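You operate a simulated robot arm through the tools that you are given. There is no shell and no other tool. Be economical: measure what you need, move in short steps, check, and stop when the job is done.

You are at the controls of a simulated robot arm. One attempt, no reset.

## Task
Whisk the milk into the flour by hand to a smooth batter.
Fine: pour all the milk in; put the blue jug and the whisk back. Set down upright: jug.

The check looks at the end state, three seconds after you hand in, the way a careful person would. Anything else that was tipped, shoved, dropped, spilled or broken makes it a failure.

## Robot
A 7-joint arm with a two-finger parallel gripper, fixed in place. Base frame: the origin is at the foot of the arm, x ahead of it, y to its left, z up. Lengths are in cm, angles in degrees, forces in N, time in s.
With the tool pointing down near the work surface it reaches from about 36 to 78 cm from the base axis. Its first joint turns from -166.0 to 166.0 degrees. Payload 3.91 kg.
The TCP is the grasp point between the finger pads, 3 cm short of the fingertips. In the tool frame z runs along the fingers and y along their closing line. Largest opening 11 cm; finger width 2, thickness 1; the body of the gripper, 4.8 by 11.2 cm, starts 5.5 cm behind the TCP.
Orientation is told as [roll, pitch, yaw] about the base's x, y, z axes, in that order, counted from this pose: with the fingers straight down and closing along the base's y, the tool's x points along the base's -x, its y along +y and its z along -z.

## Interface
- The arm moves only by the tool jog_arm. Its argument "steps" is a list of rows, each a list of 6 numbers: the shift along the base's x, y, z in m, then the turn, a rotation vector about the base's x, y, z in degrees. In form: [[dx, dy, dz, ax, ay, az], ...]. A call has 1 to 12 rows; each row shifts and turns the commanded pose from where the row before left it. "grip" is the finger opening in m, from 0 to 0.11, set as the call begins (left out, the last holds). A row lasts 0.2 s, in which the tool goes at most 5 cm and 8.6 degrees; a call with a longer step from one row to the next is refused whole, and so is a gripper value outside its range. A pose out of reach is approached as far as the arm can. The call stops where the force on the tool passes 40 N (or 10 N more than at its start, if that is more) or the arm is blocked; 0.2 s more then pass. The fingers move at their own pace (about 15.3 cm/s each) and stop on an object; they squeeze with about 24 N. The grip force told is the motor's: it shows also when the fingers shut on nothing. Time passes only in rows, and 0.2 s behind the last, so rows that do not move let the fingers close. It gives the time, the measured TCP pose, the force on the tool (base axes), the opening and the grip force at its end, in the units of the frame above (readings bear some noise), with the torque about the TCP (base axes, N m) and any sound that the robot's microphone picked up.
- Cameras (640 x 400 px; columns grow to the right, rows downward): "scene" is fixed at [21.97, 50.01, 165.41]; the picture's right is [-0.92, -0.39, 0.00], its down [-0.20, 0.47, -0.86] and it looks along [0.33, -0.79, -0.51] (base axes); focal length 344 px, centre (320, 200). "wrist" rides on the gripper at [7.7, 0.7, -11.4] in the tool frame; the picture's right is [-0.09, 1.00, 0.00], its down [-0.80, -0.07, -0.59] and it looks along [-0.59, -0.05, 0.80] (tool axes); focal length 270 px, centre (320, 200).
- snapshot(camera): a new picture of that camera. The clock stands still meanwhile.
- slide_trunk(by): slides the trunk up (or, below 0, down) by that many cm; the arm rides with it, the base frame stays. It gives what a move gives, with no picture.
- measure_at(camera, pixels): for up to 12 pixels [column, row] of the newest picture of that camera ("zoom" is the newest enlarged one), the place [x, y, z] in the base frame of the surface seen there, good to about 0.2 cm. The clock stands still meanwhile.
- zoom(camera, box): a new picture of the part [left, top, right, bottom] of that camera's present view, enlarged. The clock stands still meanwhile.
- close_job(): hands the job in; it is judged then, once.

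Go step by step. Measure first, check grasps and placings, and put right what went wrong. The budget is 80 turns and 46 pictures, counting those below and the enlarged ones. Unless the task says otherwise, let go and move clear before handing in, and close with one line.

The tools are called after "Emit:" by a JSON object that holds its "api" and its "payload". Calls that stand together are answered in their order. jog_arm: Moves the arm, as the interface text tells. Its arguments: {"type":"object","properties":{"steps":{"type":"array"},"grip":{"type":"number"}},"required":["steps"]} The other tools are called the same way: slide_trunk (by) slides the trunk up or down; snapshot (camera) takes a picture; measure_at (camera, pixels) gives the place of the surface under pixels of a picture; zoom (camera, box) takes an enlarged picture of a part of a camera's view; close_job () hands the job in.

At the start:

```text
time_s: 0.0
tcp_pos: [32.01, -20.73, 136.16]
tool_rot: [-0.1, 0.0, 0.1]
force: [-0.5, 0.6, 0.1]
torque: [0.01, 0.01, 0.02]
width: 11.01
grip_force: 0.1
trunk travel left (down, up): [-57.5, 3.5]
```

scene: 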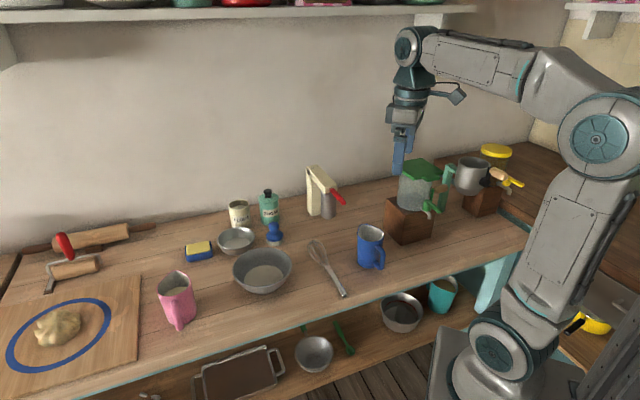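
wrist: 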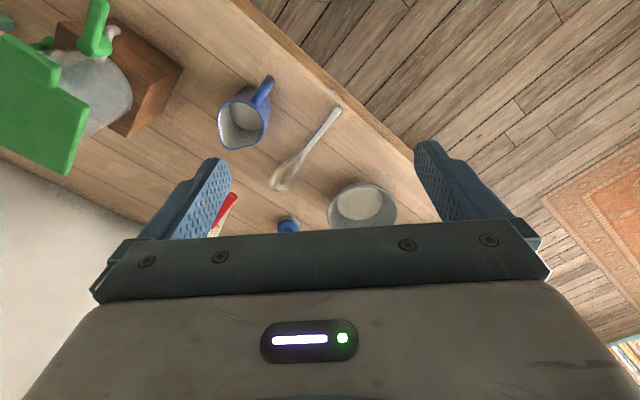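

The scene shows the blue jug near (370,247), the whisk at (325,268), and a bowl with flour at (262,272). I'll zoom in and measure them.

Emit:
{"api": "zoom", "payload": {"camera": "scene", "box": [220, 190, 412, 310]}}

Emit:
{"api": "measure_at", "payload": {"camera": "scene", "pixels": [[370, 232], [378, 265], [371, 240], [312, 243], [343, 295], [330, 268], [264, 278], [234, 268], [291, 262], [262, 252], [262, 291], [300, 290]]}}

```text
3.33 times, centred on (316, 250) of scene
```

zoom: 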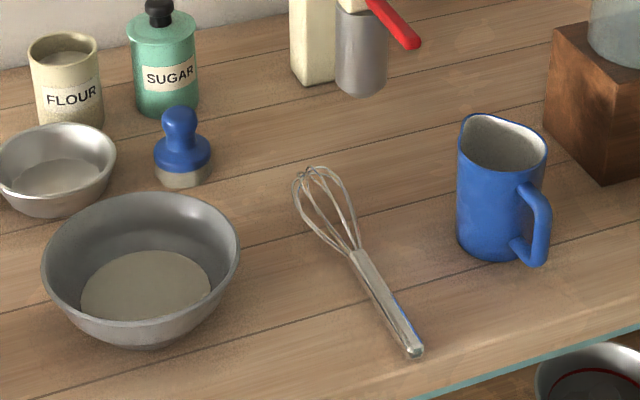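

```text
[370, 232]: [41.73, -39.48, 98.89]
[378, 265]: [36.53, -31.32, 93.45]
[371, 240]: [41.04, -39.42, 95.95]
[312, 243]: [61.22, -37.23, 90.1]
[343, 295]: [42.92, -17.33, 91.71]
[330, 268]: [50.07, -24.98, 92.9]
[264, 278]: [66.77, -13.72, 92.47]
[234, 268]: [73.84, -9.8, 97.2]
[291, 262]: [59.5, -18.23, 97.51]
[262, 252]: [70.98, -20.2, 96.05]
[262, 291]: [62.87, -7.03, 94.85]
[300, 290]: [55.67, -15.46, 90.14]
```

The jug's handle faces (540,220) in the zoom, with its spout opposite. I'll measure the jug, whisk and bowl finely.

Emit:
{"api": "measure_at", "payload": {"camera": "zoom", "pixels": [[463, 122], [485, 115], [546, 150], [540, 165], [500, 150], [459, 230], [490, 258], [540, 190], [546, 225], [535, 262], [515, 245], [480, 200]]}}

Emit:
{"api": "measure_at", "payload": {"camera": "zoom", "pixels": [[418, 353], [395, 315], [370, 272], [357, 250], [330, 220], [312, 172], [296, 185], [352, 190], [44, 255], [237, 245], [140, 196], [140, 325]]}}

Emit:
{"api": "measure_at", "payload": {"camera": "zoom", "pixels": [[145, 285], [100, 290], [195, 285], [60, 178], [65, 52], [180, 115], [185, 180], [405, 345], [140, 345], [362, 90], [420, 45], [550, 120]]}}

Emit:
{"api": "zoom", "payload": {"camera": "wrist", "box": [190, 60, 430, 240]}}

```text
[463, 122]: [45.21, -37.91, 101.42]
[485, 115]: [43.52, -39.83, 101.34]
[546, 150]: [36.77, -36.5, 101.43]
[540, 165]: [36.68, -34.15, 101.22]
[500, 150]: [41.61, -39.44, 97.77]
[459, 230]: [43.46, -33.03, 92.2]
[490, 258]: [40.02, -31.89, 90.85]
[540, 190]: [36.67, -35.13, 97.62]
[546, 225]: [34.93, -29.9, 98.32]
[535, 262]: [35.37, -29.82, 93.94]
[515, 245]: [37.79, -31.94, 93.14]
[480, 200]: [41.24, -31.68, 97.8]
```

```text
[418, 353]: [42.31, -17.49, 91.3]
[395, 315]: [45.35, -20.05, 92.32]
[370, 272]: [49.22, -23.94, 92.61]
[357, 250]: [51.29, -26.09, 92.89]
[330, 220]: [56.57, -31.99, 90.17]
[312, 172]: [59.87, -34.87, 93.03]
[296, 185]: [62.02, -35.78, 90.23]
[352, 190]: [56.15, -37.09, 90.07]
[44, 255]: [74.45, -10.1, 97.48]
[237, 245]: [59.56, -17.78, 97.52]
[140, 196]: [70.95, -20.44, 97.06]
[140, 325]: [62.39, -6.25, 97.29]
```

```text
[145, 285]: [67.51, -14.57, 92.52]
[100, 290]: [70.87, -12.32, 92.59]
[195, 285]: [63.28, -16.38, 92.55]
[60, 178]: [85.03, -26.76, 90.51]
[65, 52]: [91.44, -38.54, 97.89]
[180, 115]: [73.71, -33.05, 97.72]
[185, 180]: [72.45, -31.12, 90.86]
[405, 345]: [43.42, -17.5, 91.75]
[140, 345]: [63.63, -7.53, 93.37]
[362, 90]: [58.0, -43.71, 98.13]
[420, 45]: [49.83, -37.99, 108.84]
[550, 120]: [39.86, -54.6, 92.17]
```

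```text
2.22 times, centred on (310, 150) of wrist
```

zoom: 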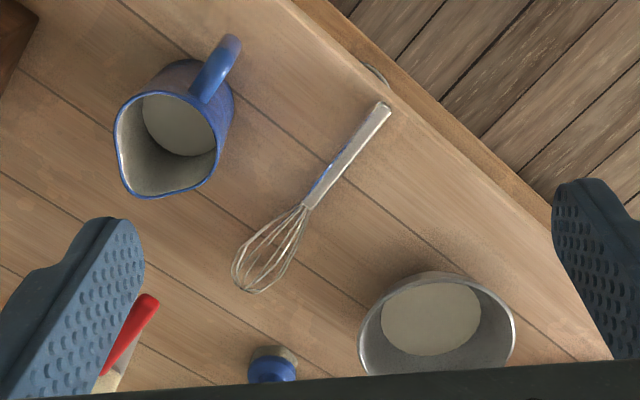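

The bowl centre is near (67,-13.6) with its rim at z 97.4, and the jug axis is near (40.5,-35.7) with its rim at z 101.3 and its handle towards (-x,+y). I'll measure the arm and the jug's surroundings, and bring the open gripper to a tilted pose above the handle side.

Emit:
{"api": "measure_at", "payload": {"camera": "scene", "pixels": [[597, 140], [503, 348], [409, 238], [387, 205], [418, 195], [435, 210], [600, 290], [383, 285], [470, 240]]}}

Emit:
{"api": "jog_arm", "payload": {"steps": [[0.001, -0.004, -0.012, 0, 0, -7.5], [0.001, -0.004, -0.012, 0, 0, -7.5], [0.001, -0.004, -0.012, 0, 0, -7.5], [0.001, -0.004, -0.012, 0, 0, -7.5], [0.001, -0.004, -0.012, 0, 0, -7.5], [0.001, -0.004, -0.012, 0, 0, -7.5], [0, -0.004, -0.012, -5.89, -5.89, 0], [0, -0.004, -0.012, -5.89, -5.89, 0], [0, -0.004, -0.012, -5.89, -5.89, 0], [0, -0.004, -0.012, -5.89, -5.89, 0], [0, -0.004, -0.012, -5.89, -5.89, 0], [0, -0.004, -0.012, -5.89, -5.89, 0]], "grip": 0.11}}

Emit:
{"api": "snapshot", "payload": {"camera": "scene"}}

Emit:
{"api": "snapshot", "payload": {"camera": "wrist"}}

```text
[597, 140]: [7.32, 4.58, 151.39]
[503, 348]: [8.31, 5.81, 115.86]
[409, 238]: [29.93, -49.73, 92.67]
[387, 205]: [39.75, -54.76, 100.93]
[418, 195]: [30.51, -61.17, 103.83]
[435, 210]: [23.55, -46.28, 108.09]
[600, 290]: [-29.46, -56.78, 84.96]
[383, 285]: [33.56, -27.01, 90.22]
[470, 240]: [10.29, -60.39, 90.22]
```

```text
time_s: 2.6
tcp_pos: [32.56, -25.55, 121.7]
tool_rot: [0.1, -50.0, -44.9]
force: [-0.1, 0.1, 1.0]
torque: [0.02, -0.01, -0.03]
width: 11.01
grip_force: 0.1
trunk travel left (down, up): [-57.5, 3.5]
```

```text
41 pictures are left
```

scene: 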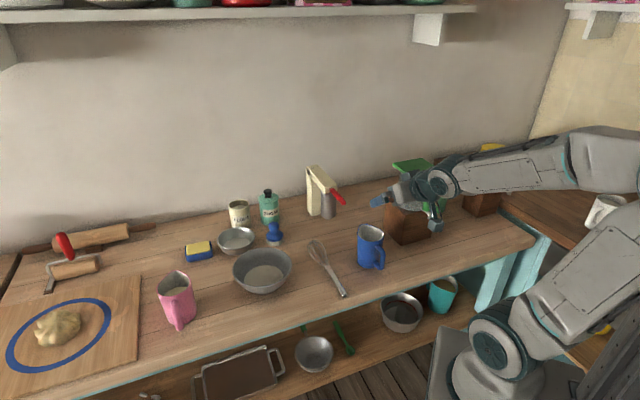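

```text
40 pictures are left
```

wrist: 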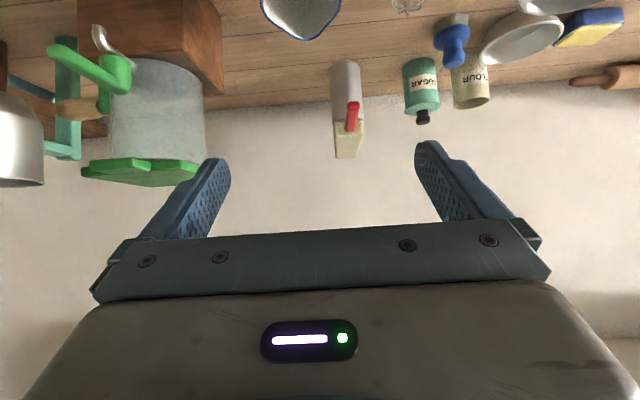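

The tilted pose was reached. The wrist view shows the spout tip at (308,38), so I'll measure the rim there to get the jug's exact axis and spout direction.

Emit:
{"api": "measure_at", "payload": {"camera": "wrist", "pixels": [[308, 39], [264, 12], [340, 8], [285, 31], [328, 28], [300, 5]]}}

Emit:
{"api": "zoom", "payload": {"camera": "scene", "box": [340, 170, 460, 290]}}

```text
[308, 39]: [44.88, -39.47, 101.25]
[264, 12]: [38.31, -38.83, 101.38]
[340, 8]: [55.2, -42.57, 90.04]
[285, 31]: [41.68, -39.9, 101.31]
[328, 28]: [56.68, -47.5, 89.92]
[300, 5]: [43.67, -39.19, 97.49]
```

```text
3.33 times, centred on (400, 230) of scene
```

zoom: 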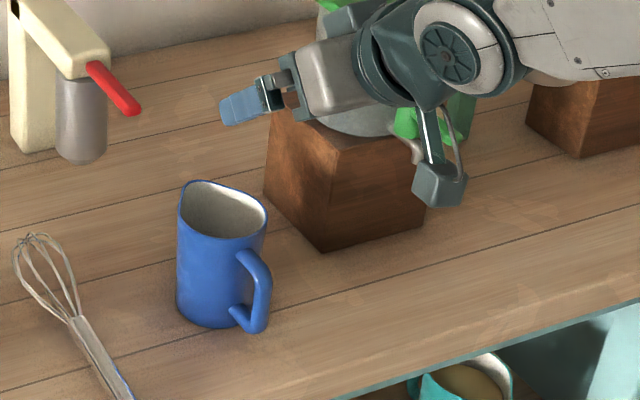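

The jug axis comes out near (40.7,-35.75), r≈4.1, spout at about -43°. I'll descend to the pre-grasp pose and advance part way, then check.

Emit:
{"api": "jog_arm", "payload": {"steps": [[0.0055, -0.0096, -0.034, 0, 0, 0], [0.0055, -0.0096, -0.034, 0, 0, 0], [0.0055, -0.0096, -0.034, 0, 0, 0], [0.0055, -0.0096, -0.034, 0, 0, 0], [0.0055, -0.0096, -0.034, 0, 0, 0], [0.0135, -0.0135, -0.016, 0, 0, 0], [0.0135, -0.0135, -0.016, 0, 0, 0]]}}

Emit:
{"api": "zoom", "payload": {"camera": "scene", "box": [310, 180, 470, 300]}}

Emit:
{"api": "snapshot", "payload": {"camera": "wrist"}}

```text
time_s: 4.2
tcp_pos: [38.98, -34.31, 102.34]
tool_rot: [0.0, -50.0, -44.9]
force: [0.9, 0.0, -0.6]
torque: [0.02, 0.02, 0.02]
width: 11.01
grip_force: 0.1
out of reach, approached as far as the arm can: row 2, 3, 4
trunk travel left (down, up): [-57.5, 3.5]
```

```text
3.33 times, centred on (390, 240) of scene
```

zoom: 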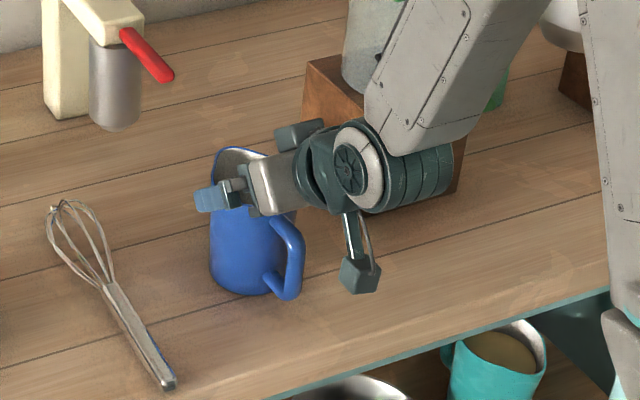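

```text
37 pictures are left
```

wrist: 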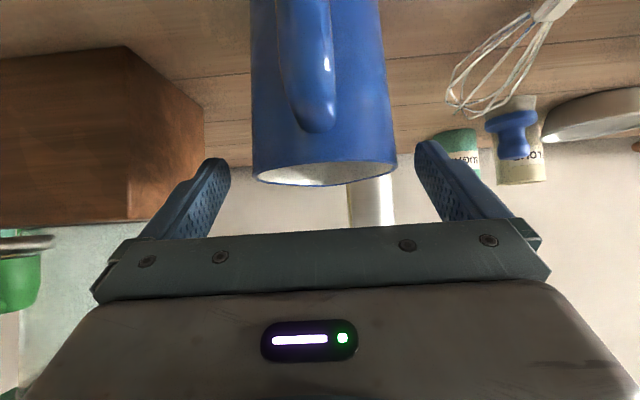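

The jug sits centred between the fingers (cols 250-397, fingers 230/415). I'll go the last bit down to the body and close.

Emit:
{"api": "jog_arm", "payload": {"steps": [[0.0057, -0.0048, -0.0133, 0, 0, 0], [0.0057, -0.0048, -0.0133, 0, 0, 0], [0.0057, -0.0048, -0.0133, 0, 0, 0], [0, 0, 0, 0, 0, 0]]}}

Emit:
{"api": "zoom", "payload": {"camera": "scene", "box": [310, 180, 470, 300]}}

Emit:
{"api": "snapshot", "payload": {"camera": "wrist"}}

```text
time_s: 5.2
tcp_pos: [40.73, -35.76, 98.25]
tool_rot: [0.0, -49.9, -44.9]
force: [-0.5, -0.7, 3.7]
torque: [0.19, 0.2, 0.03]
width: 10.98
grip_force: 0.0
trunk travel left (down, up): [-57.5, 3.5]
```

```text
3.33 times, centred on (390, 240) of scene
```

zoom: 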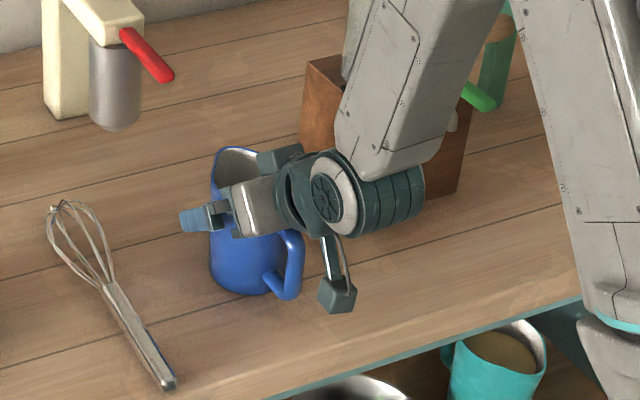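

```text
35 pictures are left
```

wrist: 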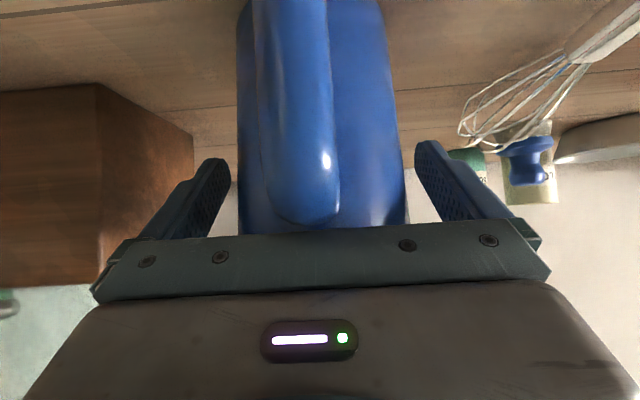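

A 3.7 N upward force suggests the palm is touching the rim or handle. I'll back off 0.5 cm along the tool and close.

Emit:
{"api": "jog_arm", "payload": {"steps": [[-0.0027, 0.0027, 0.0032, 0, 0, 0], [0, 0, 0, 0, 0, 0]]}}

Emit:
{"api": "jog_arm", "payload": {"steps": [[0, 0, 0, 0, 0, 0], [0, 0, 0, 0, 0, 0], [0, 0, 0, 0, 0, 0]], "grip": 0.05}}

Emit:
{"api": "jog_arm", "payload": {"steps": [[0, 0, 0.01, 0, 0, 0], [0, 0, 0.02, 0, 0, 0], [0, 0, 0, 0, 0, 0]]}}

Emit:
{"api": "zoom", "payload": {"camera": "scene", "box": [310, 180, 470, 300]}}

```text
time_s: 5.8
tcp_pos: [40.54, -35.37, 98.57]
tool_rot: [0.1, -50.1, -44.9]
force: [0.3, -0.5, -0.1]
torque: [0.01, -0.01, 0.01]
width: 11.0
grip_force: 0.2
trunk travel left (down, up): [-57.5, 3.5]
```

```text
time_s: 6.6
tcp_pos: [40.42, -35.33, 98.57]
tool_rot: [-0.1, -50.0, -44.9]
force: [-0.7, -0.2, 0.6]
torque: [0.04, 0.03, 0.0]
width: 8.25
grip_force: 24.0
trunk travel left (down, up): [-57.5, 3.5]
```

```text
time_s: 7.4
tcp_pos: [40.53, -35.44, 101.48]
tool_rot: [0.0, -49.9, -45.0]
force: [0.7, -0.2, -4.5]
torque: [-0.02, -0.02, 0.0]
width: 8.23
grip_force: 24.0
trunk travel left (down, up): [-57.5, 3.5]
```

```text
3.33 times, centred on (390, 240) of scene
```

zoom: 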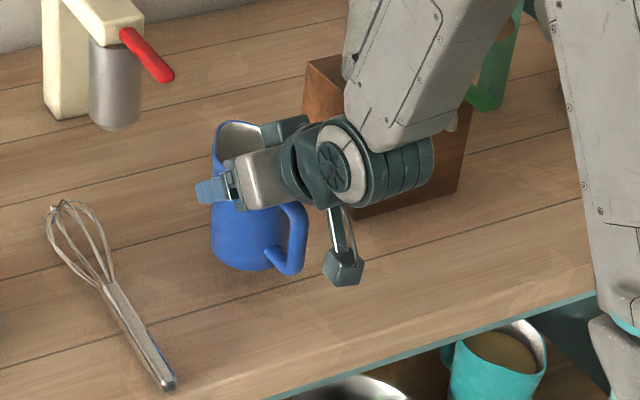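

The jug is held (4.5 N load, width 8.23). I'll lift it and carry it upright towards the bowl, turning the spout towards -y.

Emit:
{"api": "jog_arm", "payload": {"steps": [[0, 0, 0.02, 0, 0, 0], [0, 0, 0.03, 0, 0, 0], [0, 0, 0.03, 0, 0, 0], [0, 0, 0.03, 0, 0, 0], [0, 0, 0.02, 0, 0, 0]]}}

Emit:
{"api": "jog_arm", "payload": {"steps": [[0.012, 0.0126, 0.002, 0, 0, -3.4], [0.024, 0.027, 0.002, 0, 0, -3.4], [0.024, 0.027, 0.002, 0, 0, -3.4], [0.024, 0.027, 0.002, 0, 0, -3.4], [0.024, 0.027, 0.002, 0, 0, -3.4], [0.024, 0.027, 0.002, 0, 0, -3.4], [0.024, 0.027, 0.002, 0, 0, -3.4], [0.024, 0.027, 0.002, 0, 0, -3.4], [0.024, 0.027, 0.002, 0, 0, -3.4], [0.024, 0.027, 0.002, 0, 0, -3.4], [0.024, 0.027, 0, 0, 0, -3.4], [0.012, 0.0126, 0, 0, 0, -3.4]]}}

Emit:
{"api": "snapshot", "payload": {"camera": "scene"}}

```text
time_s: 8.6
tcp_pos: [40.42, -35.34, 114.63]
tool_rot: [0.0, -50.0, -45.0]
force: [-0.2, -1.3, -5.2]
torque: [-0.02, 0.01, 0.01]
width: 8.2
grip_force: 24.3
trunk travel left (down, up): [-57.5, 3.5]
```

```text
time_s: 11.2
tcp_pos: [66.92, -5.66, 116.5]
tool_rot: [-0.2, -50.0, -85.6]
force: [0.6, -0.1, -4.7]
torque: [0.0, -0.01, 0.02]
width: 8.24
grip_force: 24.4
trunk travel left (down, up): [-57.5, 3.5]
```

```text
33 pictures are left
```

scene: 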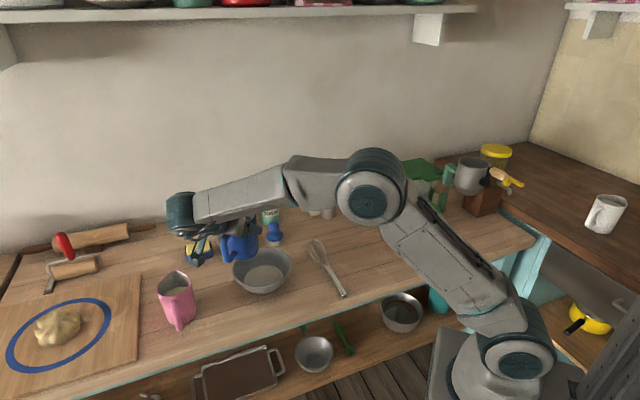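

The jug is upright beside and above the bowl with the spout over its +y half. I'll tilt in stages about the spout, starting with 48° while lowering.

Emit:
{"api": "jog_arm", "payload": {"steps": [[0, 0.0006, -0.0083, 7.98, 0.62, 0], [0, 0.0006, -0.0083, 7.98, 0.62, 0], [0, 0.0006, -0.0083, 7.98, 0.62, 0], [0, -0.0019, -0.0127, 7.98, 0.62, 0], [0, -0.0019, -0.0127, 7.98, 0.62, 0], [0, -0.0019, -0.0127, 7.98, 0.62, 0]]}}

Emit:
{"api": "zoom", "payload": {"camera": "scene", "box": [140, 160, 340, 320]}}

```text
time_s: 12.6
tcp_pos: [66.86, -6.27, 110.24]
tool_rot: [-0.1, -1.8, -85.7]
force: [0.5, -0.3, -5.0]
torque: [-0.14, 0.01, -0.02]
width: 8.21
grip_force: 23.8
trunk travel left (down, up): [-57.5, 3.5]
```

```text
2.50 times, centred on (240, 240) of scene
```

zoom: 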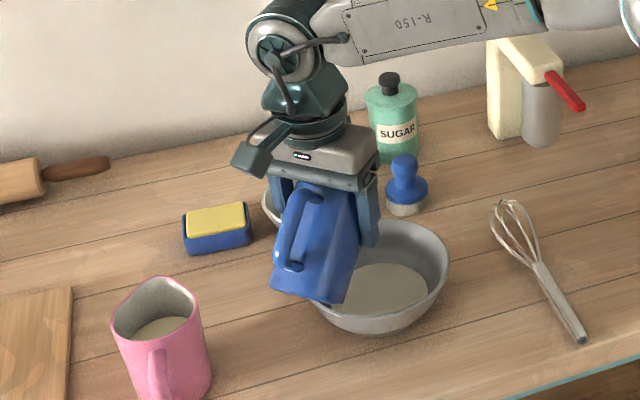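

The jug is tilted about 48° with the mouth over the bowl and nothing spilled. I'll go on to 80° slowly with the spout held in place.

Emit:
{"api": "jog_arm", "payload": {"steps": [[0.0004, -0.005, -0.0095, 7.98, 0.62, 0], [0.0004, -0.005, -0.0095, 7.98, 0.62, 0], [0, 0, 0, 0, 0, 0], [0, 0, 0, 0, 0, 0], [0.0002, -0.0034, 0.0005, 3.99, 0.31, 0], [0, 0, 0, 0, 0, 0], [0, 0, 0, 0, 0, 0], [0.0002, -0.0034, 0.0005, 3.99, 0.31, 0], [0, 0, 0, 0, 0, 0], [0, 0, 0, 0, 0, 0]]}}

Emit:
{"api": "zoom", "payload": {"camera": "scene", "box": [180, 190, 340, 310]}}

```text
time_s: 14.8
tcp_pos: [66.84, -7.89, 108.53]
tool_rot: [-0.3, 22.2, -85.7]
force: [-0.3, -0.7, -2.8]
torque: [-0.09, -0.02, 0.03]
width: 8.23
grip_force: 23.9
trunk travel left (down, up): [-57.5, 3.5]
```

```text
3.33 times, centred on (260, 250) of scene
```

zoom: 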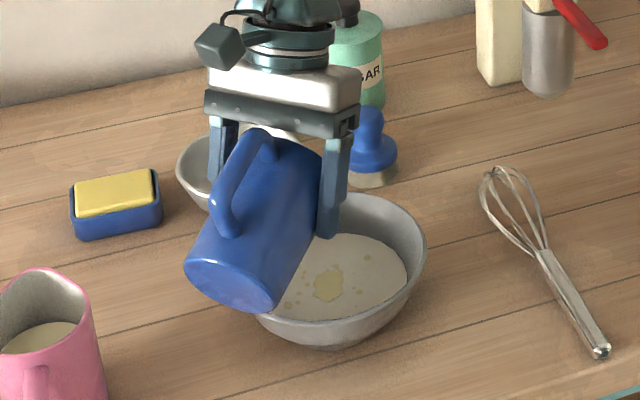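

Milk is landing mid-bowl and the load has dropped to 2.8 N. I'll continue to about 128° to drain it all.

Emit:
{"api": "jog_arm", "payload": {"steps": [[0.0006, -0.0084, 0.0043, 7.98, 0.62, 0], [0, 0, 0, 0, 0, 0], [0.0006, -0.0084, 0.0043, 7.98, 0.62, 0], [0, 0, 0, 0, 0, 0], [0, 0, 0, 0, 0, 0], [0.0007, -0.0092, 0.0018, 7.98, 0.62, 0], [0, 0, 0, 0, 0, 0], [0.0007, -0.0092, 0.0018, 7.98, 0.62, 0], [0, 0, 0, 0, 0, 0]]}}

Emit:
{"api": "jog_arm", "payload": {"steps": [[0.0007, -0.0093, -0.001, 7.98, 0.62, 0], [0.0007, -0.0093, -0.001, 7.98, 0.62, 0], [0, 0, 0, 0, 0, 0], [0, 0, 0, 0, 0, 0], [0, 0, 0, 0, 0, 0], [0, 0, 0, 0, 0, 0], [0, 0, 0, 0, 0, 0], [0, 0, 0, 0, 0, 0], [0, 0, 0, 0, 0, 0], [0, 0, 0, 0, 0, 0]]}}

Emit:
{"api": "zoom", "payload": {"camera": "scene", "box": [180, 190, 340, 310]}}

```text
time_s: 16.8
tcp_pos: [67.29, -11.4, 109.71]
tool_rot: [-0.4, 54.0, -85.7]
force: [0.1, -0.4, -2.6]
torque: [-0.09, 0.01, -0.01]
width: 8.25
grip_force: 24.4
trunk travel left (down, up): [-57.5, 3.5]
```

```text
time_s: 19.0
tcp_pos: [67.55, -13.32, 109.59]
tool_rot: [-0.6, 70.2, -86.1]
force: [-0.1, 0.1, -2.0]
torque: [-0.09, -0.03, 0.03]
width: 8.24
grip_force: 24.3
trunk travel left (down, up): [-57.5, 3.5]
```

```text
3.33 times, centred on (260, 250) of scene
```

zoom: 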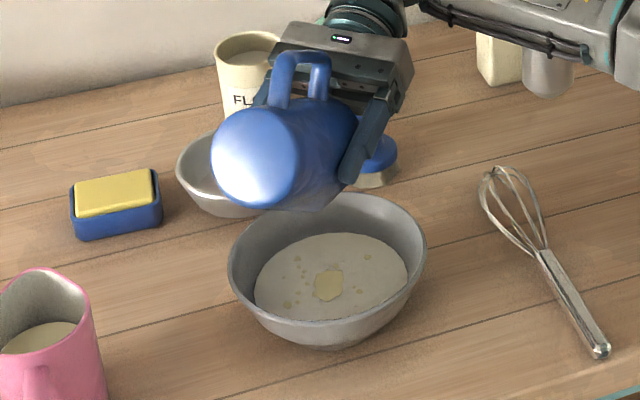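

No stream is left and the load is about 2 N. I'll hold a moment longer and then untilt along the same path.

Emit:
{"api": "jog_arm", "payload": {"steps": [[0, 0, 0, 0, 0, 0], [0, 0, 0, 0, 0, 0], [0, 0, 0, 0, 0, 0], [0, 0, 0, 0, 0, 0], [-0.0007, 0.0093, 0.001, -7.98, -0.62, 0], [-0.0007, 0.0093, 0.001, -7.98, -0.62, 0], [-0.0007, 0.0092, -0.0018, -7.98, -0.62, 0], [-0.0007, 0.0092, -0.0018, -7.98, -0.62, 0], [-0.0006, 0.0084, -0.0043, -7.98, -0.62, 0], [-0.0006, 0.0084, -0.0043, -7.98, -0.62, 0], [-0.0004, 0.0068, -0.001, -7.98, -0.62, 0], [-0.0004, 0.0068, -0.001, -7.98, -0.62, 0]]}}

Emit:
{"api": "jog_arm", "payload": {"steps": [[-0.0004, 0.005, 0.0095, -7.98, -0.62, 0], [-0.0004, 0.005, 0.0095, -7.98, -0.62, 0], [0, 0.0019, 0.0127, -7.98, -0.62, 0], [0, 0.0019, 0.0127, -7.98, -0.62, 0], [0, 0.0019, 0.0127, -7.98, -0.62, 0], [0, -0.0006, 0.0083, -7.98, -0.62, 0], [0, -0.0006, 0.0083, -7.98, -0.62, 0], [0, -0.0006, 0.0083, -7.98, -0.62, 0], [0, 0, 0, 0, 0, 0]]}}

Emit:
{"api": "zoom", "payload": {"camera": "scene", "box": [160, 160, 352, 310]}}

```text
time_s: 21.6
tcp_pos: [66.87, -6.37, 108.35]
tool_rot: [-0.3, 5.9, -85.5]
force: [0.9, 0.5, -2.9]
torque: [-0.08, 0.0, -0.03]
width: 8.21
grip_force: 24.4
trunk travel left (down, up): [-57.5, 3.5]
```

```text
time_s: 23.6
tcp_pos: [66.79, -5.19, 116.57]
tool_rot: [0.0, -58.2, -85.8]
force: [-1.1, 0.0, -2.9]
torque: [0.01, -0.01, -0.01]
width: 8.21
grip_force: 24.3
trunk travel left (down, up): [-57.5, 3.5]
```

```text
2.67 times, centred on (256, 235) of scene
```

zoom: 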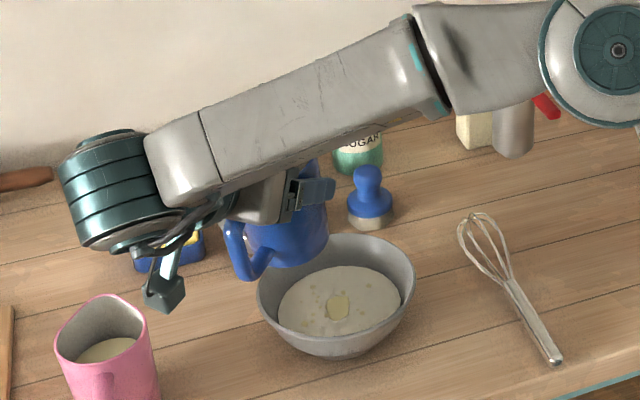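

I untilted one row too many (pitch -58.2), so I'll correct 8.2° and carry the jug back along the same path to above its original place.

Emit:
{"api": "jog_arm", "payload": {"steps": [[0, 0, 0, 8.18, 0.62, 0], [0, 0, 0, 0, 0, 0]]}}

Emit:
{"api": "jog_arm", "payload": {"steps": [[-0.022, -0.0251, -0.0016, 0, 0, 3.4], [-0.022, -0.0251, -0.0016, 0, 0, 3.4], [-0.022, -0.0251, -0.0016, 0, 0, 3.4], [-0.022, -0.0251, -0.0016, 0, 0, 3.4], [-0.022, -0.0251, -0.0016, 0, 0, 3.4], [-0.022, -0.0251, -0.0016, 0, 0, 3.4], [-0.022, -0.0251, -0.0016, 0, 0, 3.4], [-0.022, -0.0251, -0.0016, 0, 0, 3.4], [-0.022, -0.0251, -0.0016, 0, 0, 3.4], [-0.022, -0.0251, -0.0016, 0, 0, 3.4], [-0.022, -0.0251, -0.0016, 0, 0, 3.4], [-0.022, -0.0251, -0.0016, 0, 0, 3.4]]}}

Emit:
{"api": "jog_arm", "payload": {"steps": [[0, 0, -0.03, 0, 0, 0], [0, 0, -0.04, 0, 0, 0], [0, 0, -0.04, 0, 0, 0], [0, 0, 0, 0, 0, 0]]}}

Emit:
{"api": "zoom", "payload": {"camera": "scene", "box": [310, 180, 470, 300]}}

```text
time_s: 24.2
tcp_pos: [66.87, -5.19, 116.42]
tool_rot: [0.0, -49.7, -85.8]
force: [-0.4, -0.2, -2.8]
torque: [-0.02, 0.01, 0.03]
width: 8.22
grip_force: 24.1
trunk travel left (down, up): [-57.5, 3.5]
```

```text
time_s: 26.8
tcp_pos: [40.35, -35.38, 114.67]
tool_rot: [1.0, -49.6, -46.6]
force: [0.5, 0.0, -2.4]
torque: [-0.01, 0.01, 0.01]
width: 8.24
grip_force: 24.4
trunk travel left (down, up): [-57.5, 3.5]
```

```text
time_s: 27.8
tcp_pos: [40.5, -35.24, 103.49]
tool_rot: [0.0, -49.8, -44.9]
force: [-0.1, 0.3, -1.4]
torque: [0.0, -0.04, 0.0]
width: 8.2
grip_force: 24.4
trunk travel left (down, up): [-57.5, 3.5]
```

```text
3.33 times, centred on (390, 240) of scene
```

zoom: 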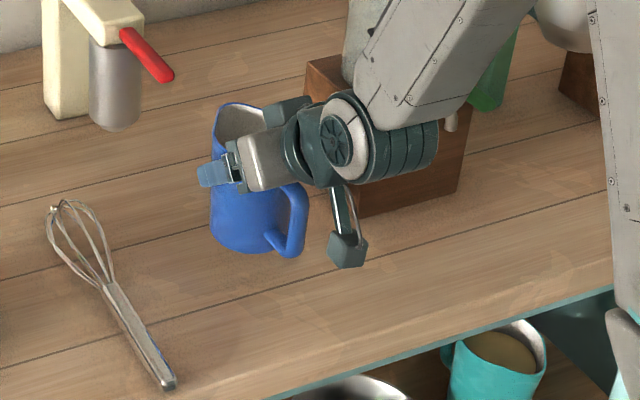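

The jug hangs upright above its spot. I'll lower it 4.9 cm to the original height, ending with small steps.

Emit:
{"api": "jog_arm", "payload": {"steps": [[0, 0, -0.02, 0, 0, 0], [0, 0, -0.02, 0, 0, 0], [0, 0, -0.005, 0, 0, 0], [0, 0, -0.003, 0, 0, 0], [0, 0, 0, 0, 0, 0]]}}

Emit:
{"api": "zoom", "payload": {"camera": "scene", "box": [310, 180, 470, 300]}}

```text
time_s: 29.0
tcp_pos: [40.39, -35.32, 98.77]
tool_rot: [0.0, -49.7, -45.0]
force: [-0.1, 0.4, -4.3]
torque: [0.03, -0.04, -0.02]
width: 8.2
grip_force: 24.3
trunk travel left (down, up): [-57.5, 3.5]
```

```text
3.33 times, centred on (390, 240) of scene
```

zoom: 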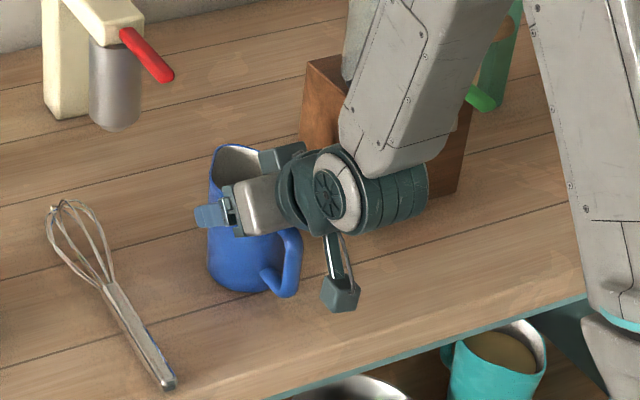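

The tool is still carrying the load, so I'll lower a little further until the table takes it.

Emit:
{"api": "jog_arm", "payload": {"steps": [[0, 0, -0.002, 0, 0, 0], [0, 0, -0.001, 0, 0, 0], [0, 0, 0, 0, 0, 0]]}}

```text
time_s: 29.8
tcp_pos: [40.41, -35.34, 98.72]
tool_rot: [0.0, -50.1, -45.0]
force: [2.6, -1.2, 14.9]
torque: [0.07, 0.1, 0.0]
width: 8.22
grip_force: 24.3
trunk travel left (down, up): [-57.5, 3.5]
```

The jug is seated (14.9 N upward). I'll relax slightly, open, and retreat along the tool axis.

Emit:
{"api": "jog_arm", "payload": {"steps": [[0, 0, 0.001, 0, 0, 0], [0, 0, 0, 0, 0, 0]]}}

Emit:
{"api": "jog_arm", "payload": {"steps": [[0, 0, 0, 0, 0, 0], [0, 0, 0, 0, 0, 0], [0, 0, 0, 0, 0, 0]], "grip": 0.11}}

Emit:
{"api": "jog_arm", "payload": {"steps": [[-0.0054, 0.0054, 0.0064, 0, 0, 0], [-0.0108, 0.0108, 0.0128, 0, 0, 0], [-0.0108, 0.0108, 0.0128, 0, 0, 0], [0, 0, 0.03, 0, 0, 0], [0, 0, 0.04, 0, 0, 0], [0, 0, 0.04, 0, 0, 0]]}}

Emit:
{"api": "snapshot", "payload": {"camera": "scene"}}

Emit:
{"api": "zoom", "payload": {"camera": "scene", "box": [220, 190, 412, 310]}}

```text
time_s: 30.4
tcp_pos: [40.41, -35.19, 98.62]
tool_rot: [0.0, -49.9, -44.9]
force: [5.7, -3.0, 13.2]
torque: [-0.26, -0.31, 0.06]
width: 8.21
grip_force: 23.7
trunk travel left (down, up): [-57.5, 3.5]
```

```text
time_s: 31.2
tcp_pos: [40.35, -35.21, 98.5]
tool_rot: [-0.1, -49.7, -45.0]
force: [0.8, -0.8, 0.5]
torque: [0.02, -0.01, -0.01]
width: 11.02
grip_force: 0.1
trunk travel left (down, up): [-57.5, 3.5]
```

```text
time_s: 32.6
tcp_pos: [37.63, -32.55, 112.85]
tool_rot: [0.0, -49.7, -45.0]
force: [0.2, -0.8, 0.0]
torque: [0.01, 0.0, 0.02]
width: 11.01
grip_force: 0.0
trunk travel left (down, up): [-57.5, 3.5]
```

```text
26 pictures are left
```

scene: 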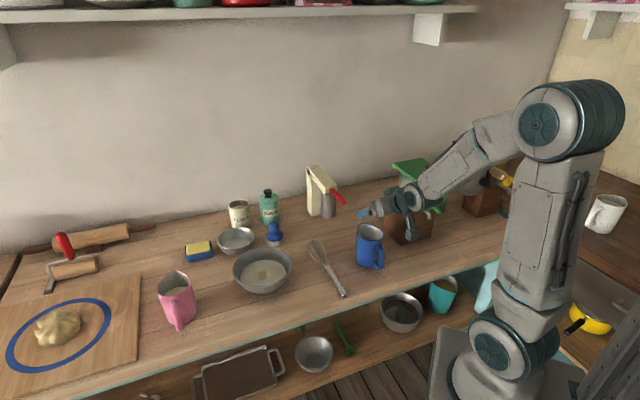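

```text
3.33 times, centred on (316, 250) of scene
```

zoom: 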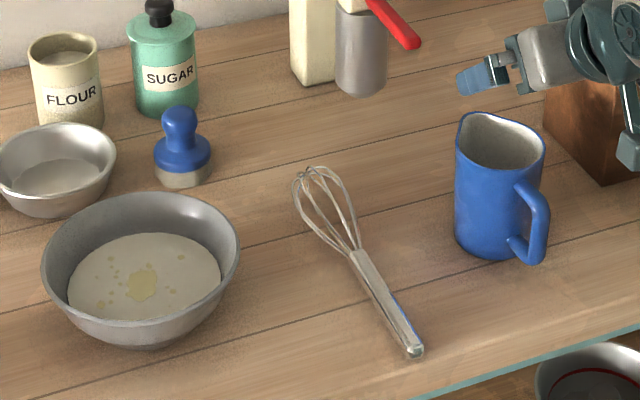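

The jug stands upright in its original spot and the bowl now holds milk on flour. Next I'll move above the whisk handle with a 30° tilt along the whisk and look with the wrist camera.

Emit:
{"api": "jog_arm", "payload": {"steps": [[0.014, 0.0196, 0, 0, 0, 0], [0.014, 0.0196, 0, 0, 0, 0], [0.014, 0.0196, 0, 4.71, 4.71, 0], [0.014, 0.0196, 0, 4.71, 4.71, 0], [0.014, 0.0196, 0, 4.71, 4.71, 0], [0.0132, 0.0196, -0.02, 0, 0, 0], [0, 0, -0.03, 0, 0, 0], [0, 0, -0.03, 0, 0, 0], [0, 0, 0, 0, 0, 0]], "grip": 0.06}}

Emit:
{"api": "snapshot", "payload": {"camera": "wrist"}}

Emit:
{"api": "zoom", "payload": {"camera": "scene", "box": [260, 180, 420, 300]}}

```text
time_s: 34.6
tcp_pos: [43.42, -24.5, 104.89]
tool_rot: [-2.7, -40.4, -44.9]
force: [-0.2, -1.1, 0.6]
torque: [0.02, 0.02, -0.01]
width: 6.02
grip_force: 0.1
out of reach, approached as far as the arm can: row 3, 4, 5
trunk travel left (down, up): [-57.5, 3.5]
```

```text
24 pictures are left
```

wrist: 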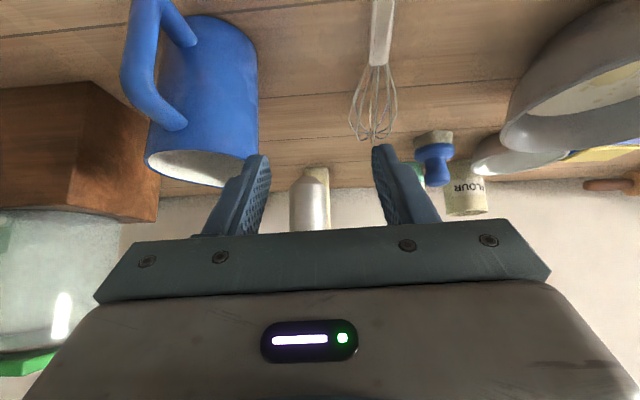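

```text
3.33 times, centred on (340, 240) of scene
```

zoom: 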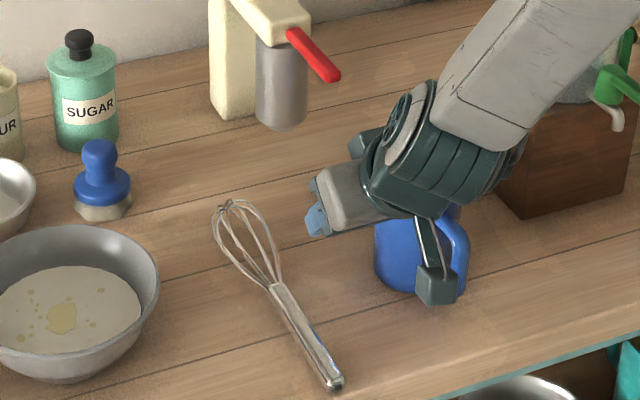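

The arm ended short because the wrist got too close to the base (pitch -40 instead of -30). A nearly vertical grasp keeps the wrist further out, so I'll straighten to about 10° tilt and move over the handle.

Emit:
{"api": "jog_arm", "payload": {"steps": [[0.01, 0.002, 0, 4.3, 4.3, 0], [0.01, 0.002, 0, 4.3, 4.3, 0], [0.01, 0.002, 0, 4.3, 4.3, 0], [0.01, 0.002, 0, 4.3, 4.3, 0], [0.01, 0.002, 0, 4.3, 4.3, 0], [0, 0, 0, 0, 0, 0]]}}

Emit:
{"api": "snapshot", "payload": {"camera": "wrist"}}

```text
time_s: 36.0
tcp_pos: [47.2, -24.28, 104.96]
tool_rot: [-4.0, -14.5, -44.9]
force: [1.0, -0.1, -0.1]
torque: [-0.01, 0.05, 0.03]
width: 6.01
grip_force: 0.0
out of reach, approached as far as the arm can: row 1, 2
trunk travel left (down, up): [-57.5, 3.5]
```

```text
22 pictures are left
```

wrist: 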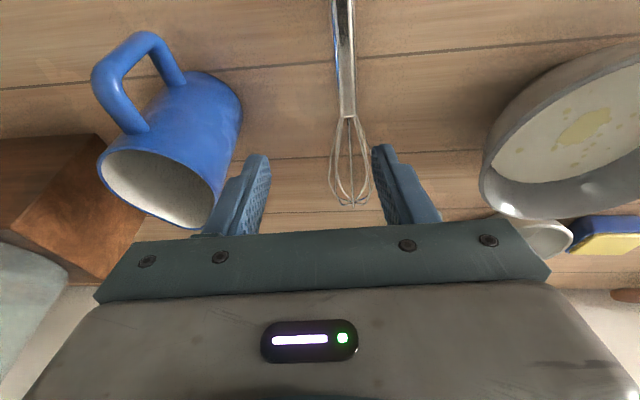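

Roll is off by -4°. I'll measure the whisk in this view, with its handle running from (343,5) to (349,115).

Emit:
{"api": "measure_at", "payload": {"camera": "wrist", "pixels": [[343, 10], [345, 40], [347, 75], [349, 108], [350, 203], [334, 40], [353, 40], [341, 90], [356, 90], [352, 118], [334, 185], [366, 185]]}}

Emit:
{"api": "jog_arm", "payload": {"steps": [[0.006, 0.002, 0, 2.74, -2.74, 1.0], [0, 0, 0, 3, 3, 0], [0, 0, 0, 0, 0, 0]]}}

```text
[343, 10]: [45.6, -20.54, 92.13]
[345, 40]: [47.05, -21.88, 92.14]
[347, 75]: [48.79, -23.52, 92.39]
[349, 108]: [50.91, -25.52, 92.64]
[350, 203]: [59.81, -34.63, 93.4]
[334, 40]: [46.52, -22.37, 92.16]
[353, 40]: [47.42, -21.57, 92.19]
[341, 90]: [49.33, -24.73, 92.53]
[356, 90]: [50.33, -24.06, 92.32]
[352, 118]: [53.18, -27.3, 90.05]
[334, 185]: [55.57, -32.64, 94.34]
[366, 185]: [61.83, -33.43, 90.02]
```

```text
time_s: 36.8
tcp_pos: [47.9, -24.08, 105.01]
tool_rot: [-0.1, -10.3, -45.1]
force: [-0.2, 0.1, 0.2]
torque: [-0.01, -0.01, 0.01]
width: 6.01
grip_force: 0.0
trunk travel left (down, up): [-57.5, 3.5]
```

The handle's axis passes through (49.3,-24.1), centre z ~91.7, width 1.3. I'll descend to straddle it, tips just above the table.

Emit:
{"api": "jog_arm", "payload": {"steps": [[0.012, 0.0018, -0.02, 0, 0, 0], [0, 0, -0.03, 0, 0, 0], [0, 0, -0.03, 0, 0, 0], [0, 0, -0.02, 0, 0, 0], [0, 0, -0.008, 0, 0, 0], [0, 0, -0.006, 0, 0, 0], [0, 0, 0, 0, 0, 0]]}}

Emit:
{"api": "zoom", "payload": {"camera": "wrist", "box": [200, 0, 440, 240]}}

```text
time_s: 38.4
tcp_pos: [49.04, -23.77, 93.57]
tool_rot: [0.0, -10.4, -45.1]
force: [0.1, -0.5, -0.4]
torque: [-0.01, 0.01, 0.01]
width: 6.0
grip_force: 0.1
trunk travel left (down, up): [-57.5, 3.5]
```

```text
1.67 times, centred on (320, 120) of wrist
```

zoom: 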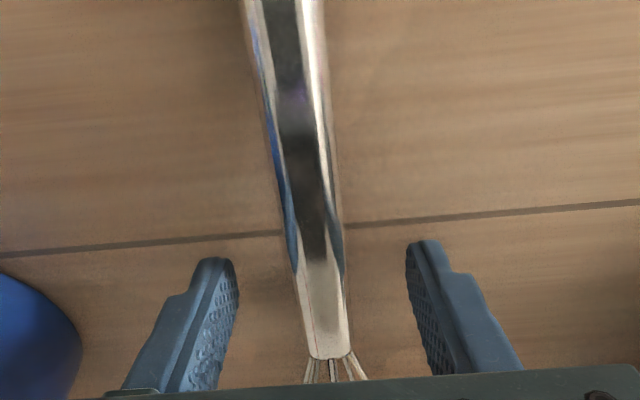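

The handle runs centred between the fingertips. I'll lower 0.2 cm, close, and lift a little.

Emit:
{"api": "jog_arm", "payload": {"steps": [[0, 0, -0.002, 0, 0, 0], [0, 0, 0, 0, 0, 0]]}}

Emit:
{"api": "jog_arm", "payload": {"steps": [[0, 0, 0, 0, 0, 0], [0, 0, 0, 0, 0, 0], [0, 0, 0, 0, 0, 0]], "grip": 0}}

Emit:
{"api": "jog_arm", "payload": {"steps": [[0, 0, 0.02, 0, 0, 0], [0, 0, 0.04, 0, 0, 0], [0, 0, 0.04, 0, 0, 0], [0, 0, 0, 0, 0, 0]]}}

Emit:
{"api": "snapshot", "payload": {"camera": "wrist"}}

Emit:
{"api": "zoom", "payload": {"camera": "scene", "box": [240, 180, 400, 300]}}

```text
time_s: 39.0
tcp_pos: [49.0, -23.93, 93.38]
tool_rot: [0.0, -10.4, -45.1]
force: [0.2, 0.0, 0.9]
torque: [0.04, 0.01, 0.0]
width: 5.98
grip_force: 0.0
trunk travel left (down, up): [-57.5, 3.5]
```

```text
time_s: 39.8
tcp_pos: [49.14, -24.01, 93.47]
tool_rot: [0.0, -10.3, -45.2]
force: [0.0, 0.1, 0.1]
torque: [0.02, 0.0, 0.0]
width: 1.83
grip_force: 23.8
trunk travel left (down, up): [-57.5, 3.5]
```

```text
time_s: 40.8
tcp_pos: [49.1, -23.84, 103.46]
tool_rot: [0.0, -10.3, -45.1]
force: [0.0, 0.0, -1.3]
torque: [0.06, 0.05, 0.0]
width: 1.83
grip_force: 24.1
trunk travel left (down, up): [-57.5, 3.5]
```

```text
20 pictures are left
```

wrist: 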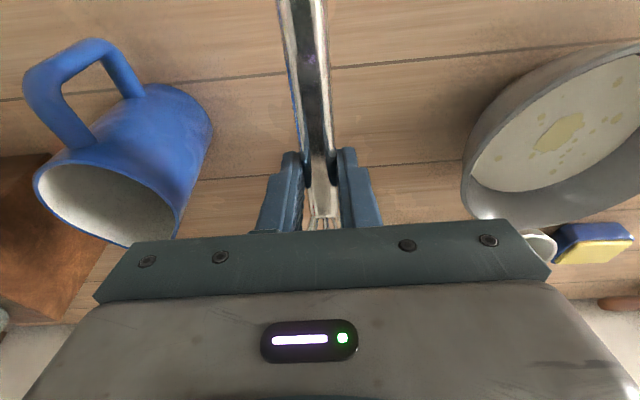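

```text
3.33 times, centred on (320, 240) of scene
```

zoom: 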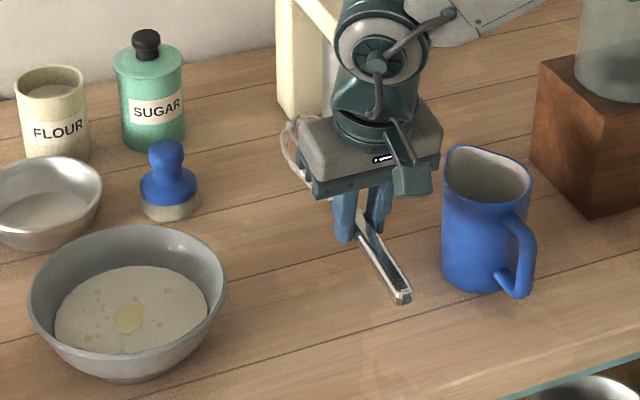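

The whisk is firmly held (1.3 N, width 1.83). I'll raise it and carry it over to the bowl, turning it to point towards -y.

Emit:
{"api": "jog_arm", "payload": {"steps": [[0, 0, 0.04, 0, 0, 0], [0, 0, 0.045, 0, 0, 0], [0, 0, 0.045, 0, 0, 0]]}}

Emit:
{"api": "jog_arm", "payload": {"steps": [[0.0145, 0.0135, 0, 0, 0, -3.4], [0.0145, 0.0135, 0, 0, 0, -3.4], [0.0145, 0.0135, 0, 0, 0, -3.4], [0.0145, 0.0135, 0, 0, 0, -3.4], [0.0145, 0.0135, 0, 0, 0, -3.4], [0.0145, 0.0135, 0, 0, 0, -3.4], [0.0145, 0.0135, 0, 0, 0, -3.4], [0.0145, 0.0135, 0, 0, 0, -3.4], [0.0145, 0.0135, 0, 0, 0, -3.4], [0.0145, 0.0135, 0, 0, 0, -3.4], [0.0145, 0.0135, 0, 0, 0, -3.4], [0.0145, 0.0135, 0, 0, 0, -3.4]]}}

Emit:
{"api": "jog_arm", "payload": {"steps": [[0, 0, 0, 8.1, 0.62, 0], [0, 0, 0, 8.1, 0.62, 0], [0, 0, 0, 8.1, 0.62, 0], [0, 0, 0, 8.1, 0.62, 0], [0, 0, 0, 8.1, 0.62, 0], [0, 0, 0, 8.1, 0.62, 0], [0, 0, 0, 8.1, 0.62, 0], [0, 0, 0, 8.1, 0.62, 0], [0, 0, 0, 0, 0, 0]]}}

Emit:
{"api": "zoom", "payload": {"camera": "scene", "box": [160, 160, 352, 310]}}

```text
time_s: 41.6
tcp_pos: [49.01, -23.87, 116.38]
tool_rot: [0.0, -10.3, -45.1]
force: [0.1, -0.1, -0.3]
torque: [0.02, 0.06, 0.01]
width: 1.81
grip_force: 23.5
trunk travel left (down, up): [-57.5, 3.5]
```

```text
time_s: 44.2
tcp_pos: [66.48, -7.65, 116.2]
tool_rot: [-0.1, -10.3, -85.8]
force: [-0.8, -0.3, -0.7]
torque: [0.04, 0.01, 0.01]
width: 1.83
grip_force: 24.1
trunk travel left (down, up): [-57.5, 3.5]
```

```text
time_s: 46.2
tcp_pos: [66.51, -7.55, 116.44]
tool_rot: [-0.4, 54.6, -86.1]
force: [0.6, -0.2, -1.0]
torque: [-0.05, -0.02, -0.02]
width: 1.79
grip_force: 24.3
trunk travel left (down, up): [-57.5, 3.5]
```

```text
2.67 times, centred on (256, 235) of scene
```

zoom: 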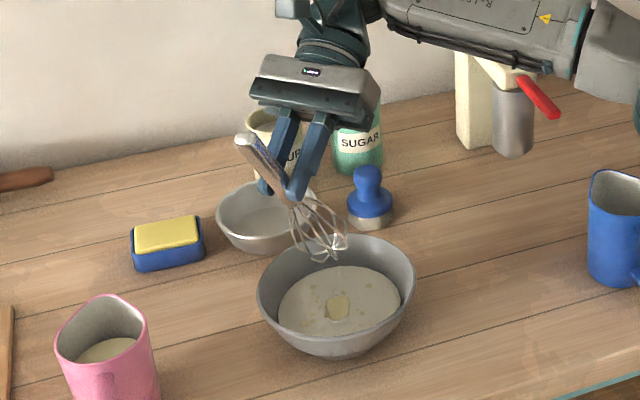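

The whisk hangs balloon-down over the bowl. I'll measure its tip around (325,255) and the bowl contents.

Emit:
{"api": "measure_at", "payload": {"camera": "zoom", "pixels": [[322, 258], [330, 258], [316, 257], [345, 240], [340, 251], [300, 240], [290, 205], [335, 305], [290, 310], [390, 300], [335, 330], [250, 145]]}}

```text
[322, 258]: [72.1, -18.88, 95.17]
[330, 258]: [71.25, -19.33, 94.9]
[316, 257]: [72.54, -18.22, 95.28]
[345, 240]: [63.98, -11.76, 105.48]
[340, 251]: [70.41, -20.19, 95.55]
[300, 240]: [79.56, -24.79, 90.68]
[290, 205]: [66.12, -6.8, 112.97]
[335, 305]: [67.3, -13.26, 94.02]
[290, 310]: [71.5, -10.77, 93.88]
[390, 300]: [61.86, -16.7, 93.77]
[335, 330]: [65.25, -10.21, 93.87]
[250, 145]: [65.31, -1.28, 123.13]
```

The contents' surface is at z 93.9 and the whisk tip is about z 100-101 over the centre (67,-14). I'll lower into the batter and make a first small slow circle.

Emit:
{"api": "jog_arm", "payload": {"steps": [[0, 0, -0.03, 0, 0, 0], [0, 0, -0.03, 0, 0, 0], [0, 0, -0.01, 0, 0, 0], [0, 0, -0.006, 0, 0, 0], [0, 0, 0, 0, 0, 0]]}}

Emit:
{"api": "jog_arm", "payload": {"steps": [[0.02, 0, 0, 0, 0, 0], [-0.006, 0.014, 0, 0, 0, 0], [-0.014, 0.006, 0, 0, 0, 0], [-0.014, -0.006, 0, 0, 0, 0], [-0.006, -0.014, 0, 0, 0, 0], [0.006, -0.014, 0, 0, 0, 0], [0.014, -0.006, 0, 0, 0, 0], [0.014, 0.006, 0, 0, 0, 0], [0.006, 0.014, 0, 0, 0, 0]]}}

Emit:
{"api": "zoom", "payload": {"camera": "scene", "box": [180, 190, 340, 310]}}

```text
time_s: 47.4
tcp_pos: [66.54, -7.64, 108.72]
tool_rot: [-0.4, 54.6, -86.1]
force: [0.5, 0.3, -1.1]
torque: [0.04, 0.0, 0.01]
width: 1.82
grip_force: 24.0
trunk travel left (down, up): [-57.5, 3.5]
```

```text
time_s: 49.4
tcp_pos: [68.5, -7.5, 108.8]
tool_rot: [-0.4, 54.6, -86.0]
force: [0.7, 0.5, -0.8]
torque: [0.05, -0.03, -0.01]
width: 1.82
grip_force: 24.1
trunk travel left (down, up): [-57.5, 3.5]
```

```text
3.33 times, centred on (260, 250) of scene
```

zoom: 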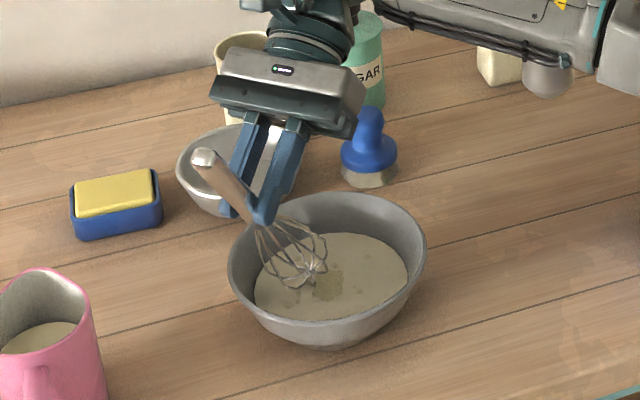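

The dry patches are fading, though the whisk tip only just reaches the surface. I'll lower 0.8 cm more and stir, watching the force.

Emit:
{"api": "jog_arm", "payload": {"steps": [[0, 0, -0.004, 0, 0, 0], [0, 0, -0.004, 0, 0, 0], [0, 0, 0, 0, 0, 0]]}}

Emit:
{"api": "jog_arm", "payload": {"steps": [[-0.006, 0.014, 0, 0, 0, 0], [-0.014, 0.006, 0, 0, 0, 0], [-0.014, -0.006, 0, 0, 0, 0], [-0.006, -0.014, 0, 0, 0, 0], [0.006, -0.014, 0, 0, 0, 0], [0.014, -0.006, 0, 0, 0, 0], [0.014, 0.006, 0, 0, 0, 0], [0.006, 0.014, 0, 0, 0, 0]]}}

Emit:
{"api": "jog_arm", "payload": {"steps": [[-0.01, 0.0173, 0, 0, 0, 0], [-0.02, 0, 0, 0, 0, 0], [-0.01, -0.0173, 0, 0, 0, 0], [0.01, -0.0173, 0, 0, 0, 0], [0.02, 0, 0, 0, 0, 0], [0.01, 0.0173, 0, 0, 0, 0], [-0.01, 0.0173, 0, 0, 0, 0], [-0.02, 0, 0, 0, 0, 0], [-0.01, -0.0173, 0, 0, 0, 0], [0.01, -0.0173, 0, 0, 0, 0], [0.02, 0, 0, 0, 0, 0], [0.01, 0.0173, 0, 0, 0, 0]]}}

Emit:
{"api": "zoom", "payload": {"camera": "scene", "box": [180, 190, 340, 310]}}

```text
time_s: 50.2
tcp_pos: [68.39, -7.69, 107.83]
tool_rot: [-0.4, 54.6, -86.1]
force: [-0.3, 0.0, -0.1]
torque: [0.03, -0.03, -0.01]
width: 1.81
grip_force: 23.8
trunk travel left (down, up): [-57.5, 3.5]
```

```text
time_s: 52.0
tcp_pos: [68.61, -7.58, 107.93]
tool_rot: [-0.3, 54.6, -85.9]
force: [-0.2, 0.5, 0.5]
torque: [0.02, -0.01, 0.01]
width: 1.83
grip_force: 24.2
trunk travel left (down, up): [-57.5, 3.5]
```

```text
time_s: 54.6
tcp_pos: [68.54, -7.64, 107.98]
tool_rot: [-0.4, 54.6, -86.0]
force: [0.3, -0.2, 0.2]
torque: [0.01, -0.01, -0.03]
width: 1.81
grip_force: 23.8
trunk travel left (down, up): [-57.5, 3.5]
```

```text
3.33 times, centred on (260, 250) of scene
```

zoom: 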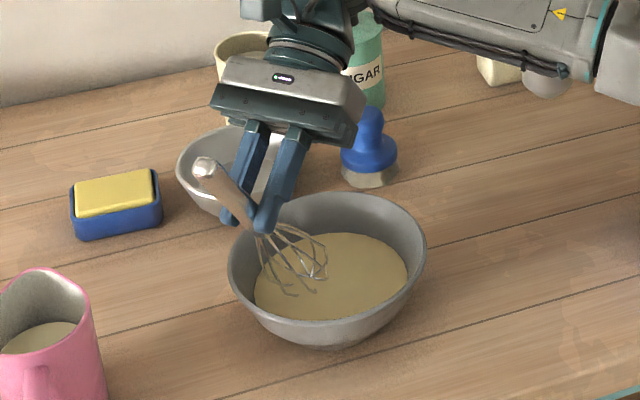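

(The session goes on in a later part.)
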